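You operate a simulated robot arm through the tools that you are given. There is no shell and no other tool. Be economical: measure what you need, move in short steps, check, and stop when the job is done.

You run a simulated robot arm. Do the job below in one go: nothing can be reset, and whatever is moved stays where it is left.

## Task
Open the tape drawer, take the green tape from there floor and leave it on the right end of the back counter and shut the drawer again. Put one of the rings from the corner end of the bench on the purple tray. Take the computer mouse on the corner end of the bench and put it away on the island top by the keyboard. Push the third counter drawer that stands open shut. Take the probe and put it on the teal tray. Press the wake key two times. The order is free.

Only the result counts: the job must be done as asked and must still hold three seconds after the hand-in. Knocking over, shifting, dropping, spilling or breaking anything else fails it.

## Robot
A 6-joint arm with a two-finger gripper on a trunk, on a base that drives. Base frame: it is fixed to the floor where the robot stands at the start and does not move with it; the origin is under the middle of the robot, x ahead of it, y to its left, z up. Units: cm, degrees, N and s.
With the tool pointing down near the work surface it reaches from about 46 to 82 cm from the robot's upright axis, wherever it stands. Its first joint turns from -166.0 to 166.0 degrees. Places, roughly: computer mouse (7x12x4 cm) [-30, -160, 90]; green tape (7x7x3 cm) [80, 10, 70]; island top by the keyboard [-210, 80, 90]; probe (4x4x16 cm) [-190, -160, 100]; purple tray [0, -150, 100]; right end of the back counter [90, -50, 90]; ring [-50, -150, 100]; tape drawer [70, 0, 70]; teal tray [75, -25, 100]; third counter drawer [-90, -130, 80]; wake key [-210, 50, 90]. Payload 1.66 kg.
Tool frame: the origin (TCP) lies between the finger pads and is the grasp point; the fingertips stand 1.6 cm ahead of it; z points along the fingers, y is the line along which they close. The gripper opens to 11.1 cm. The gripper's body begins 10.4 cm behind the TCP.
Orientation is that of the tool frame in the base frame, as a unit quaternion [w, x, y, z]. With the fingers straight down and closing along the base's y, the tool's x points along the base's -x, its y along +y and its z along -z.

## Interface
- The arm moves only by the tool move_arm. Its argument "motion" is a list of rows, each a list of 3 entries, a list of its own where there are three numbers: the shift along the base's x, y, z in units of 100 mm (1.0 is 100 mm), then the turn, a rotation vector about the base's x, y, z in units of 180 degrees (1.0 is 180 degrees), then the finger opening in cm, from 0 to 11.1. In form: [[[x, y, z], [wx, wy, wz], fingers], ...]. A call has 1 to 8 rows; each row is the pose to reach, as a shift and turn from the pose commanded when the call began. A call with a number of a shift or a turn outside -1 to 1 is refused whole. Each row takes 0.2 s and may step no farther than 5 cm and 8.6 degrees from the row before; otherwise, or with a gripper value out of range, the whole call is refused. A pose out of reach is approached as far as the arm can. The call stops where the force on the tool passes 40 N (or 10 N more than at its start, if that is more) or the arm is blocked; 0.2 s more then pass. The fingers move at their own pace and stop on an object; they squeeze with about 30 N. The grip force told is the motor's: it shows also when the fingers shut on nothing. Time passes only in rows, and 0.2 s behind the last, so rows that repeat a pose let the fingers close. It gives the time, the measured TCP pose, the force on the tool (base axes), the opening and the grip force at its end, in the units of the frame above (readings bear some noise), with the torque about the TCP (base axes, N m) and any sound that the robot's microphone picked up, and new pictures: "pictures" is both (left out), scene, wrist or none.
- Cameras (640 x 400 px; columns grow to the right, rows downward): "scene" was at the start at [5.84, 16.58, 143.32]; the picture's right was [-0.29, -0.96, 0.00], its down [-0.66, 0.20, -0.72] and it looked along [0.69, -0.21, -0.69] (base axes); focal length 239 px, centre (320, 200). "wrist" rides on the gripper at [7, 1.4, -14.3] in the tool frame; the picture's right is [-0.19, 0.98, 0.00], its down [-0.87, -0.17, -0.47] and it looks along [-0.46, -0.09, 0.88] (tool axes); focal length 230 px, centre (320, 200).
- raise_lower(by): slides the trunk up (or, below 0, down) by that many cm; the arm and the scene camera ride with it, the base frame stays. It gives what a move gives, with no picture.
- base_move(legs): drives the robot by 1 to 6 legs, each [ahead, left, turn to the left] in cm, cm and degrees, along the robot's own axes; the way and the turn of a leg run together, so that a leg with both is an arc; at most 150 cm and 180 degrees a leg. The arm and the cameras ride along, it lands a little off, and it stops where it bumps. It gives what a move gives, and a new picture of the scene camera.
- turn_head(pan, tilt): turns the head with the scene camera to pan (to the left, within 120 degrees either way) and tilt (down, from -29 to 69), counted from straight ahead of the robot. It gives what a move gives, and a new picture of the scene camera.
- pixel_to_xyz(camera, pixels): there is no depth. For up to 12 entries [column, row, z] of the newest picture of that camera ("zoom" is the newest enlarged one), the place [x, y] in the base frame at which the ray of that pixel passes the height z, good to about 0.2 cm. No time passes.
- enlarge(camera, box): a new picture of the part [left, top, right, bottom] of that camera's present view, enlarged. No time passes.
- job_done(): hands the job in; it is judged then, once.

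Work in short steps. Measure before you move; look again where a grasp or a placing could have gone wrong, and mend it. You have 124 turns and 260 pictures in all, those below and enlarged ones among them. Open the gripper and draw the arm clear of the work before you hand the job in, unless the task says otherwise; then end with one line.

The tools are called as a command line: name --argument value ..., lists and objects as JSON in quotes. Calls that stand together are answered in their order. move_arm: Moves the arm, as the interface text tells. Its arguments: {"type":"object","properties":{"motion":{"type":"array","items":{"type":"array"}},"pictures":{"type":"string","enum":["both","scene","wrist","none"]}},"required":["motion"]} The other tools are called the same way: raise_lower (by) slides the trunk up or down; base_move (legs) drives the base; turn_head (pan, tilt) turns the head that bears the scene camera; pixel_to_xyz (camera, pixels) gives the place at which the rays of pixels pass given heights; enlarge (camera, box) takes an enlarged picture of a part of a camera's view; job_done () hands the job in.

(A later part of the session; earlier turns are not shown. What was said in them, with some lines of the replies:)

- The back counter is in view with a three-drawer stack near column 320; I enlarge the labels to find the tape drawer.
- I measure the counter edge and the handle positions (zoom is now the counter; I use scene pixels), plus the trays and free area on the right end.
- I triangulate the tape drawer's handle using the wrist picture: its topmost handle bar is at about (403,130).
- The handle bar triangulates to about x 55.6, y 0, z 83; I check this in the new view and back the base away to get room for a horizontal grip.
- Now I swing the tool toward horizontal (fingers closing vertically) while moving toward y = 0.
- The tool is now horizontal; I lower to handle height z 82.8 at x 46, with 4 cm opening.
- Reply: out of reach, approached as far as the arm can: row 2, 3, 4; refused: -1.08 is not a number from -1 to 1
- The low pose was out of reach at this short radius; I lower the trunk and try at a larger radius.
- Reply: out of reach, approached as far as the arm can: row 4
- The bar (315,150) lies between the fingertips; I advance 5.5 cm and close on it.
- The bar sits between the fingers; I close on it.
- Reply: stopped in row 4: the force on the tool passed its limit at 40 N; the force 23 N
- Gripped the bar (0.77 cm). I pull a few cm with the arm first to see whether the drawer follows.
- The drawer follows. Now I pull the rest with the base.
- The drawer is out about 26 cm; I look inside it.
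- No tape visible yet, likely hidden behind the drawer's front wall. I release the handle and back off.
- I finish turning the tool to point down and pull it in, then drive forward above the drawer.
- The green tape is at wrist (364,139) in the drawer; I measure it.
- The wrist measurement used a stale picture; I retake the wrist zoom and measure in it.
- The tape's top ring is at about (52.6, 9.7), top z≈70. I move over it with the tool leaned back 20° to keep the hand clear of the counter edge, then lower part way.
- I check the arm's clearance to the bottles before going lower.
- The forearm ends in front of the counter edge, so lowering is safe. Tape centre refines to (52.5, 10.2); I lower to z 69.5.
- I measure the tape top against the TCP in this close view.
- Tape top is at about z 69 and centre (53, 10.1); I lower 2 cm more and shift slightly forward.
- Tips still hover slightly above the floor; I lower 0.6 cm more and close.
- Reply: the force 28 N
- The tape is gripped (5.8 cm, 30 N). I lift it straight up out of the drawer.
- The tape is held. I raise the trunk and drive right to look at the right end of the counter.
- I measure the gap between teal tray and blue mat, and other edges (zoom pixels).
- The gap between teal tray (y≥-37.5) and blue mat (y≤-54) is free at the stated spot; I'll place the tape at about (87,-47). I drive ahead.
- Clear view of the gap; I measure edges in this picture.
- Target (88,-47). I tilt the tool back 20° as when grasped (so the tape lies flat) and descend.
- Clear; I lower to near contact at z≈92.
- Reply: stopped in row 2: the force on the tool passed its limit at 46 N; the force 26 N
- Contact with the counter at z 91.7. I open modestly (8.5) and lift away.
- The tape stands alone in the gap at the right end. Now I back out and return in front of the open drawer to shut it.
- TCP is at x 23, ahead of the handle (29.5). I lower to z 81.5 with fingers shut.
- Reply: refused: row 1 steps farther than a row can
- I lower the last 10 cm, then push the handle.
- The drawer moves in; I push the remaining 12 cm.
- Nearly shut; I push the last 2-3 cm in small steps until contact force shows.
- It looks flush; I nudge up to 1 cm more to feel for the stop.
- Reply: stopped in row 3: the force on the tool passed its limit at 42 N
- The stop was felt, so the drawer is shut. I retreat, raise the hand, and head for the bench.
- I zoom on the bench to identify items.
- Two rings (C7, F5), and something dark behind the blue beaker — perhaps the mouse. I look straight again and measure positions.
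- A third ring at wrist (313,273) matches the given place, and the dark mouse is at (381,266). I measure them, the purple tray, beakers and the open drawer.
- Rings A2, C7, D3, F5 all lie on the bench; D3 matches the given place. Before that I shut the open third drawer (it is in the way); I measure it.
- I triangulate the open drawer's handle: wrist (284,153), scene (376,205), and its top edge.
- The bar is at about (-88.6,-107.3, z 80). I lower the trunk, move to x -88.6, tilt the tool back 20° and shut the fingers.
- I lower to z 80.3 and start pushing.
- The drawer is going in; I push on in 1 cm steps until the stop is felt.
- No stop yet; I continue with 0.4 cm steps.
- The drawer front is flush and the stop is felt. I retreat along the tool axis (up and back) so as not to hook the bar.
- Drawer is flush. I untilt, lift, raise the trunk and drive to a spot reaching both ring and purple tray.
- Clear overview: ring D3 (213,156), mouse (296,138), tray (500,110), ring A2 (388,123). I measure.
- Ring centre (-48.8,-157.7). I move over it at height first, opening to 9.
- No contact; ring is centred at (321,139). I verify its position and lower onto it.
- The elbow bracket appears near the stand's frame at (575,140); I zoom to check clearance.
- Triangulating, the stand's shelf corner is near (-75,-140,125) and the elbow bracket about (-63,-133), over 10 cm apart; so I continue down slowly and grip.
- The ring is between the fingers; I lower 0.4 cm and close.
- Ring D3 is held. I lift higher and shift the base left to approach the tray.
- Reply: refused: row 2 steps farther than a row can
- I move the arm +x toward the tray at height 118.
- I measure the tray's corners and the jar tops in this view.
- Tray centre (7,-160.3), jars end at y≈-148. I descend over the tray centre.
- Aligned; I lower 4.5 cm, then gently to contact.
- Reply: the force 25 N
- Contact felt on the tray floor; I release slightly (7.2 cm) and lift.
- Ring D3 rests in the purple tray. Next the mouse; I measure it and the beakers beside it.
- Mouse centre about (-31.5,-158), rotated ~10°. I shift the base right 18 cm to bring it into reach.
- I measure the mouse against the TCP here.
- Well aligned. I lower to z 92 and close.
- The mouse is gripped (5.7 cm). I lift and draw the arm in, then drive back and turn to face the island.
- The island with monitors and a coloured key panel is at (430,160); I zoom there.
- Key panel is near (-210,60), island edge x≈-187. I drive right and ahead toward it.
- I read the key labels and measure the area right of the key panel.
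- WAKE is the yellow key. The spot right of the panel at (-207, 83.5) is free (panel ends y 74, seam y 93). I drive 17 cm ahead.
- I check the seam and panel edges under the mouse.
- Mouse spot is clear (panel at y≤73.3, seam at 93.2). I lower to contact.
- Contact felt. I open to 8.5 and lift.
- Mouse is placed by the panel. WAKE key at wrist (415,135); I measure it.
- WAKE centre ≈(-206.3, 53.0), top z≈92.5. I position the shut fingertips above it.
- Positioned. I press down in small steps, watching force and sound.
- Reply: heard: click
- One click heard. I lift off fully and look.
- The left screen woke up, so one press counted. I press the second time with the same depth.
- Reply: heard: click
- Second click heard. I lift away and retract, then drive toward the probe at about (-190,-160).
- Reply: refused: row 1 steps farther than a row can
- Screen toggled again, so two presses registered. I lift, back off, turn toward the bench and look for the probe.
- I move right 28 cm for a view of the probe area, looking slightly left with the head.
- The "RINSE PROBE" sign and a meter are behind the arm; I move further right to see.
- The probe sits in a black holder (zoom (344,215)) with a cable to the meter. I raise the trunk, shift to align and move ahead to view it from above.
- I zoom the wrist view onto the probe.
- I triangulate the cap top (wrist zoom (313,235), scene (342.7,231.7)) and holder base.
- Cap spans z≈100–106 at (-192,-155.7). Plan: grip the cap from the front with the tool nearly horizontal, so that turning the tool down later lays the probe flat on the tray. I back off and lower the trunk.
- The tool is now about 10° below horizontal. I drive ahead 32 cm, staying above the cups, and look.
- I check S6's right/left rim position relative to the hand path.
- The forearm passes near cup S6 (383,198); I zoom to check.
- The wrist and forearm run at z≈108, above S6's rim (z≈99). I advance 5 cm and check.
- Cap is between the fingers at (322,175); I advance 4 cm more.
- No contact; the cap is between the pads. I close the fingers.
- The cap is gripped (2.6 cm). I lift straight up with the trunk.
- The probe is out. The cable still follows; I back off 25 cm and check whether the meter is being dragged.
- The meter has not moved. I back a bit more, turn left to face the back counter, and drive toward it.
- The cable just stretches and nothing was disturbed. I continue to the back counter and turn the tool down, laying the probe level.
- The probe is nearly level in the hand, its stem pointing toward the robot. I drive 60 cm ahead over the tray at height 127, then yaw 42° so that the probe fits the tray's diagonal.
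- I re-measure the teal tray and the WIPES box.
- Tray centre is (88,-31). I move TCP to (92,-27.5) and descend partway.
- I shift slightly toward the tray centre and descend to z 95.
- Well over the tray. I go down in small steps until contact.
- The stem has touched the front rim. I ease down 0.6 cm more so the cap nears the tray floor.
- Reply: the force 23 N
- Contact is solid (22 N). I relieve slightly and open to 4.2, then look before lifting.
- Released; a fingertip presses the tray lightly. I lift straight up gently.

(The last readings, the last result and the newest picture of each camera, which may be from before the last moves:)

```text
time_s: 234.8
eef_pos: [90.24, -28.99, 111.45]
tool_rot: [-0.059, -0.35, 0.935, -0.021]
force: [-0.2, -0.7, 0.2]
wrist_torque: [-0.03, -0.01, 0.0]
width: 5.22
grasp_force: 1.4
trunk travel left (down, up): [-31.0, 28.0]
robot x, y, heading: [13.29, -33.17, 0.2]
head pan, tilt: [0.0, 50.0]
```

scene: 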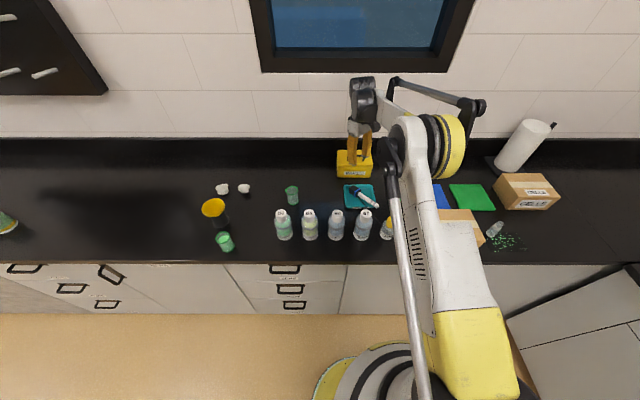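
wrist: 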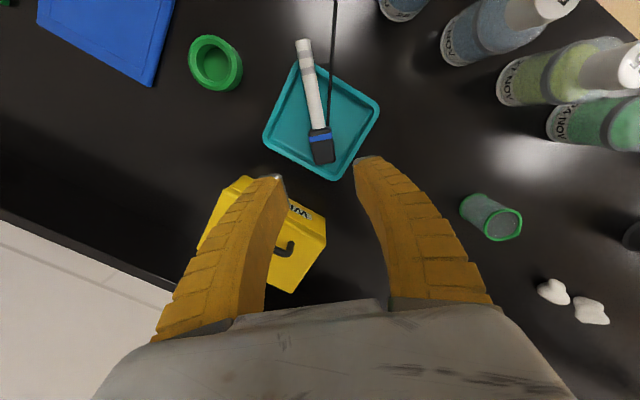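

The probe lies in the teal tray. I lift clear, back off, and make a last check.

move_arm --motion '[[[0, 0, 0.4], [0, 0, 0], 5], [[0, 0, 0.8], [0, 0, 0], 5], [[0, 0, 1.0], [0, 0, 0], 5]]' --pictures "none"

base_move --legs '[[-50, 0, 0]]'

enlarge --camera "scene" --box '[240, 60, 440, 240]'

turn_head --pan -85 --tilt 35

turn_head --pan -20 --tilt 45

```text
time_s: 235.6
eef_pos: [90.05, -28.81, 121.41]
tool_rot: [-0.06, -0.35, 0.934, -0.021]
force: [-0.7, 0.0, 0.8]
wrist_torque: [0.06, -0.02, 0.02]
width: 5.24
grasp_force: 1.8
trunk travel left (down, up): [-31.0, 28.0]
robot x, y, heading: [13.19, -33.05, 0.1]
head pan, tilt: [0.0, 50.0]
```

```text
time_s: 238.5
eef_pos: [41.0, -28.68, 121.36]
tool_rot: [-0.059, -0.352, 0.934, -0.021]
force: [-0.2, -0.3, -0.9]
wrist_torque: [-0.02, -0.04, 0.04]
width: 5.23
grasp_force: 1.7
trunk travel left (down, up): [-31.0, 28.0]
robot x, y, heading: [-36.13, -33.29, 0.4]
head pan, tilt: [0.0, 50.0]
```

scene: 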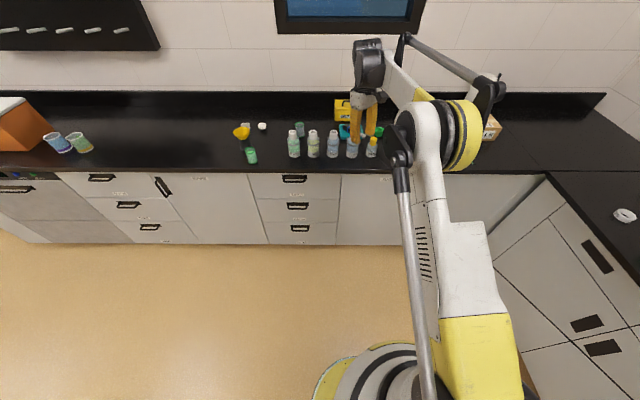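

```text
2.22 times, centred on (340, 150) of scene
```

zoom: 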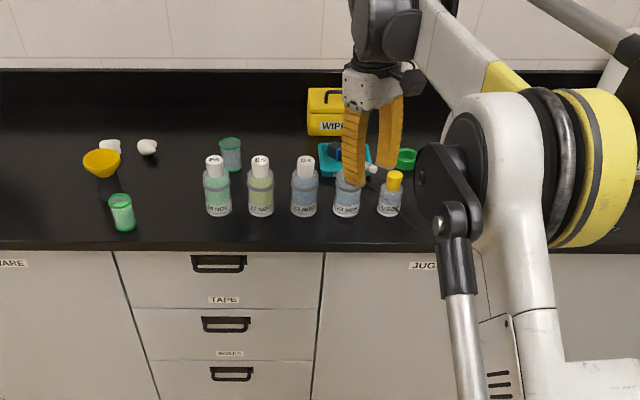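

```text
time_s: 240.1
eef_pos: [41.08, -28.59, 121.28]
tool_rot: [-0.059, -0.352, 0.934, -0.021]
force: [-1.1, 0.0, 0.3]
wrist_torque: [0.03, 0.01, 0.0]
width: 5.24
grasp_force: 1.3
trunk travel left (down, up): [-31.0, 28.0]
robot x, y, heading: [-36.1, -33.6, 0.4]
head pan, tilt: [-85.0, 35.0]
```

scene: 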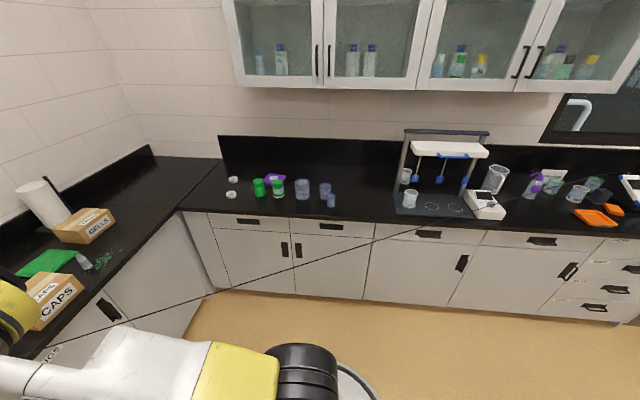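

```text
time_s: 241.4
eef_pos: [41.11, -28.59, 121.45]
tool_rot: [-0.06, -0.352, 0.934, -0.021]
force: [0.4, 0.0, -0.5]
wrist_torque: [0.0, -0.02, -0.01]
width: 5.22
grasp_force: 1.5
trunk travel left (down, up): [-31.0, 28.0]
robot x, y, heading: [-36.22, -33.25, 0.7]
head pan, tilt: [-20.0, 45.0]
```

scene: 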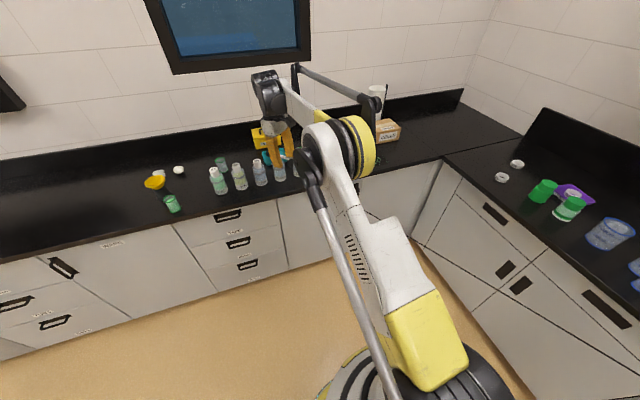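

Both drawers are flush, the ring is in the purple tray, the tape and probe are in place, and nothing else has been disturbed. I open the gripper fully and hand in.

move_arm --motion '[[[-0.3, 0, 0.1], [0, 0, 0], 11], [[-0.5, 0, 0.2], [0, 0, 0], 11], [[-0.5, 0, 0.2], [0, 0, 0], 11]]' --pictures "none"

job_done

```text
time_s: 242.2
eef_pos: [36.16, -28.59, 123.45]
tool_rot: [-0.059, -0.353, 0.934, -0.021]
force: [0.3, 0.6, -0.5]
wrist_torque: [-0.01, -0.01, -0.01]
width: 11.02
grasp_force: 0.1
trunk travel left (down, up): [-31.0, 28.0]
robot x, y, heading: [-36.12, -33.36, 0.6]
head pan, tilt: [-20.0, 45.0]
```

```text
The job is handed in.
```

All six parts are done and handed in: the tape is on the back counter's right end with its drawer shut, ring D3 is on the purple tray, the mouse is by the keyboard, the third drawer is shut, the probe lies on the teal tray (still cabled to its meter, stem tip just over the rim), and the wake key was pressed twice.
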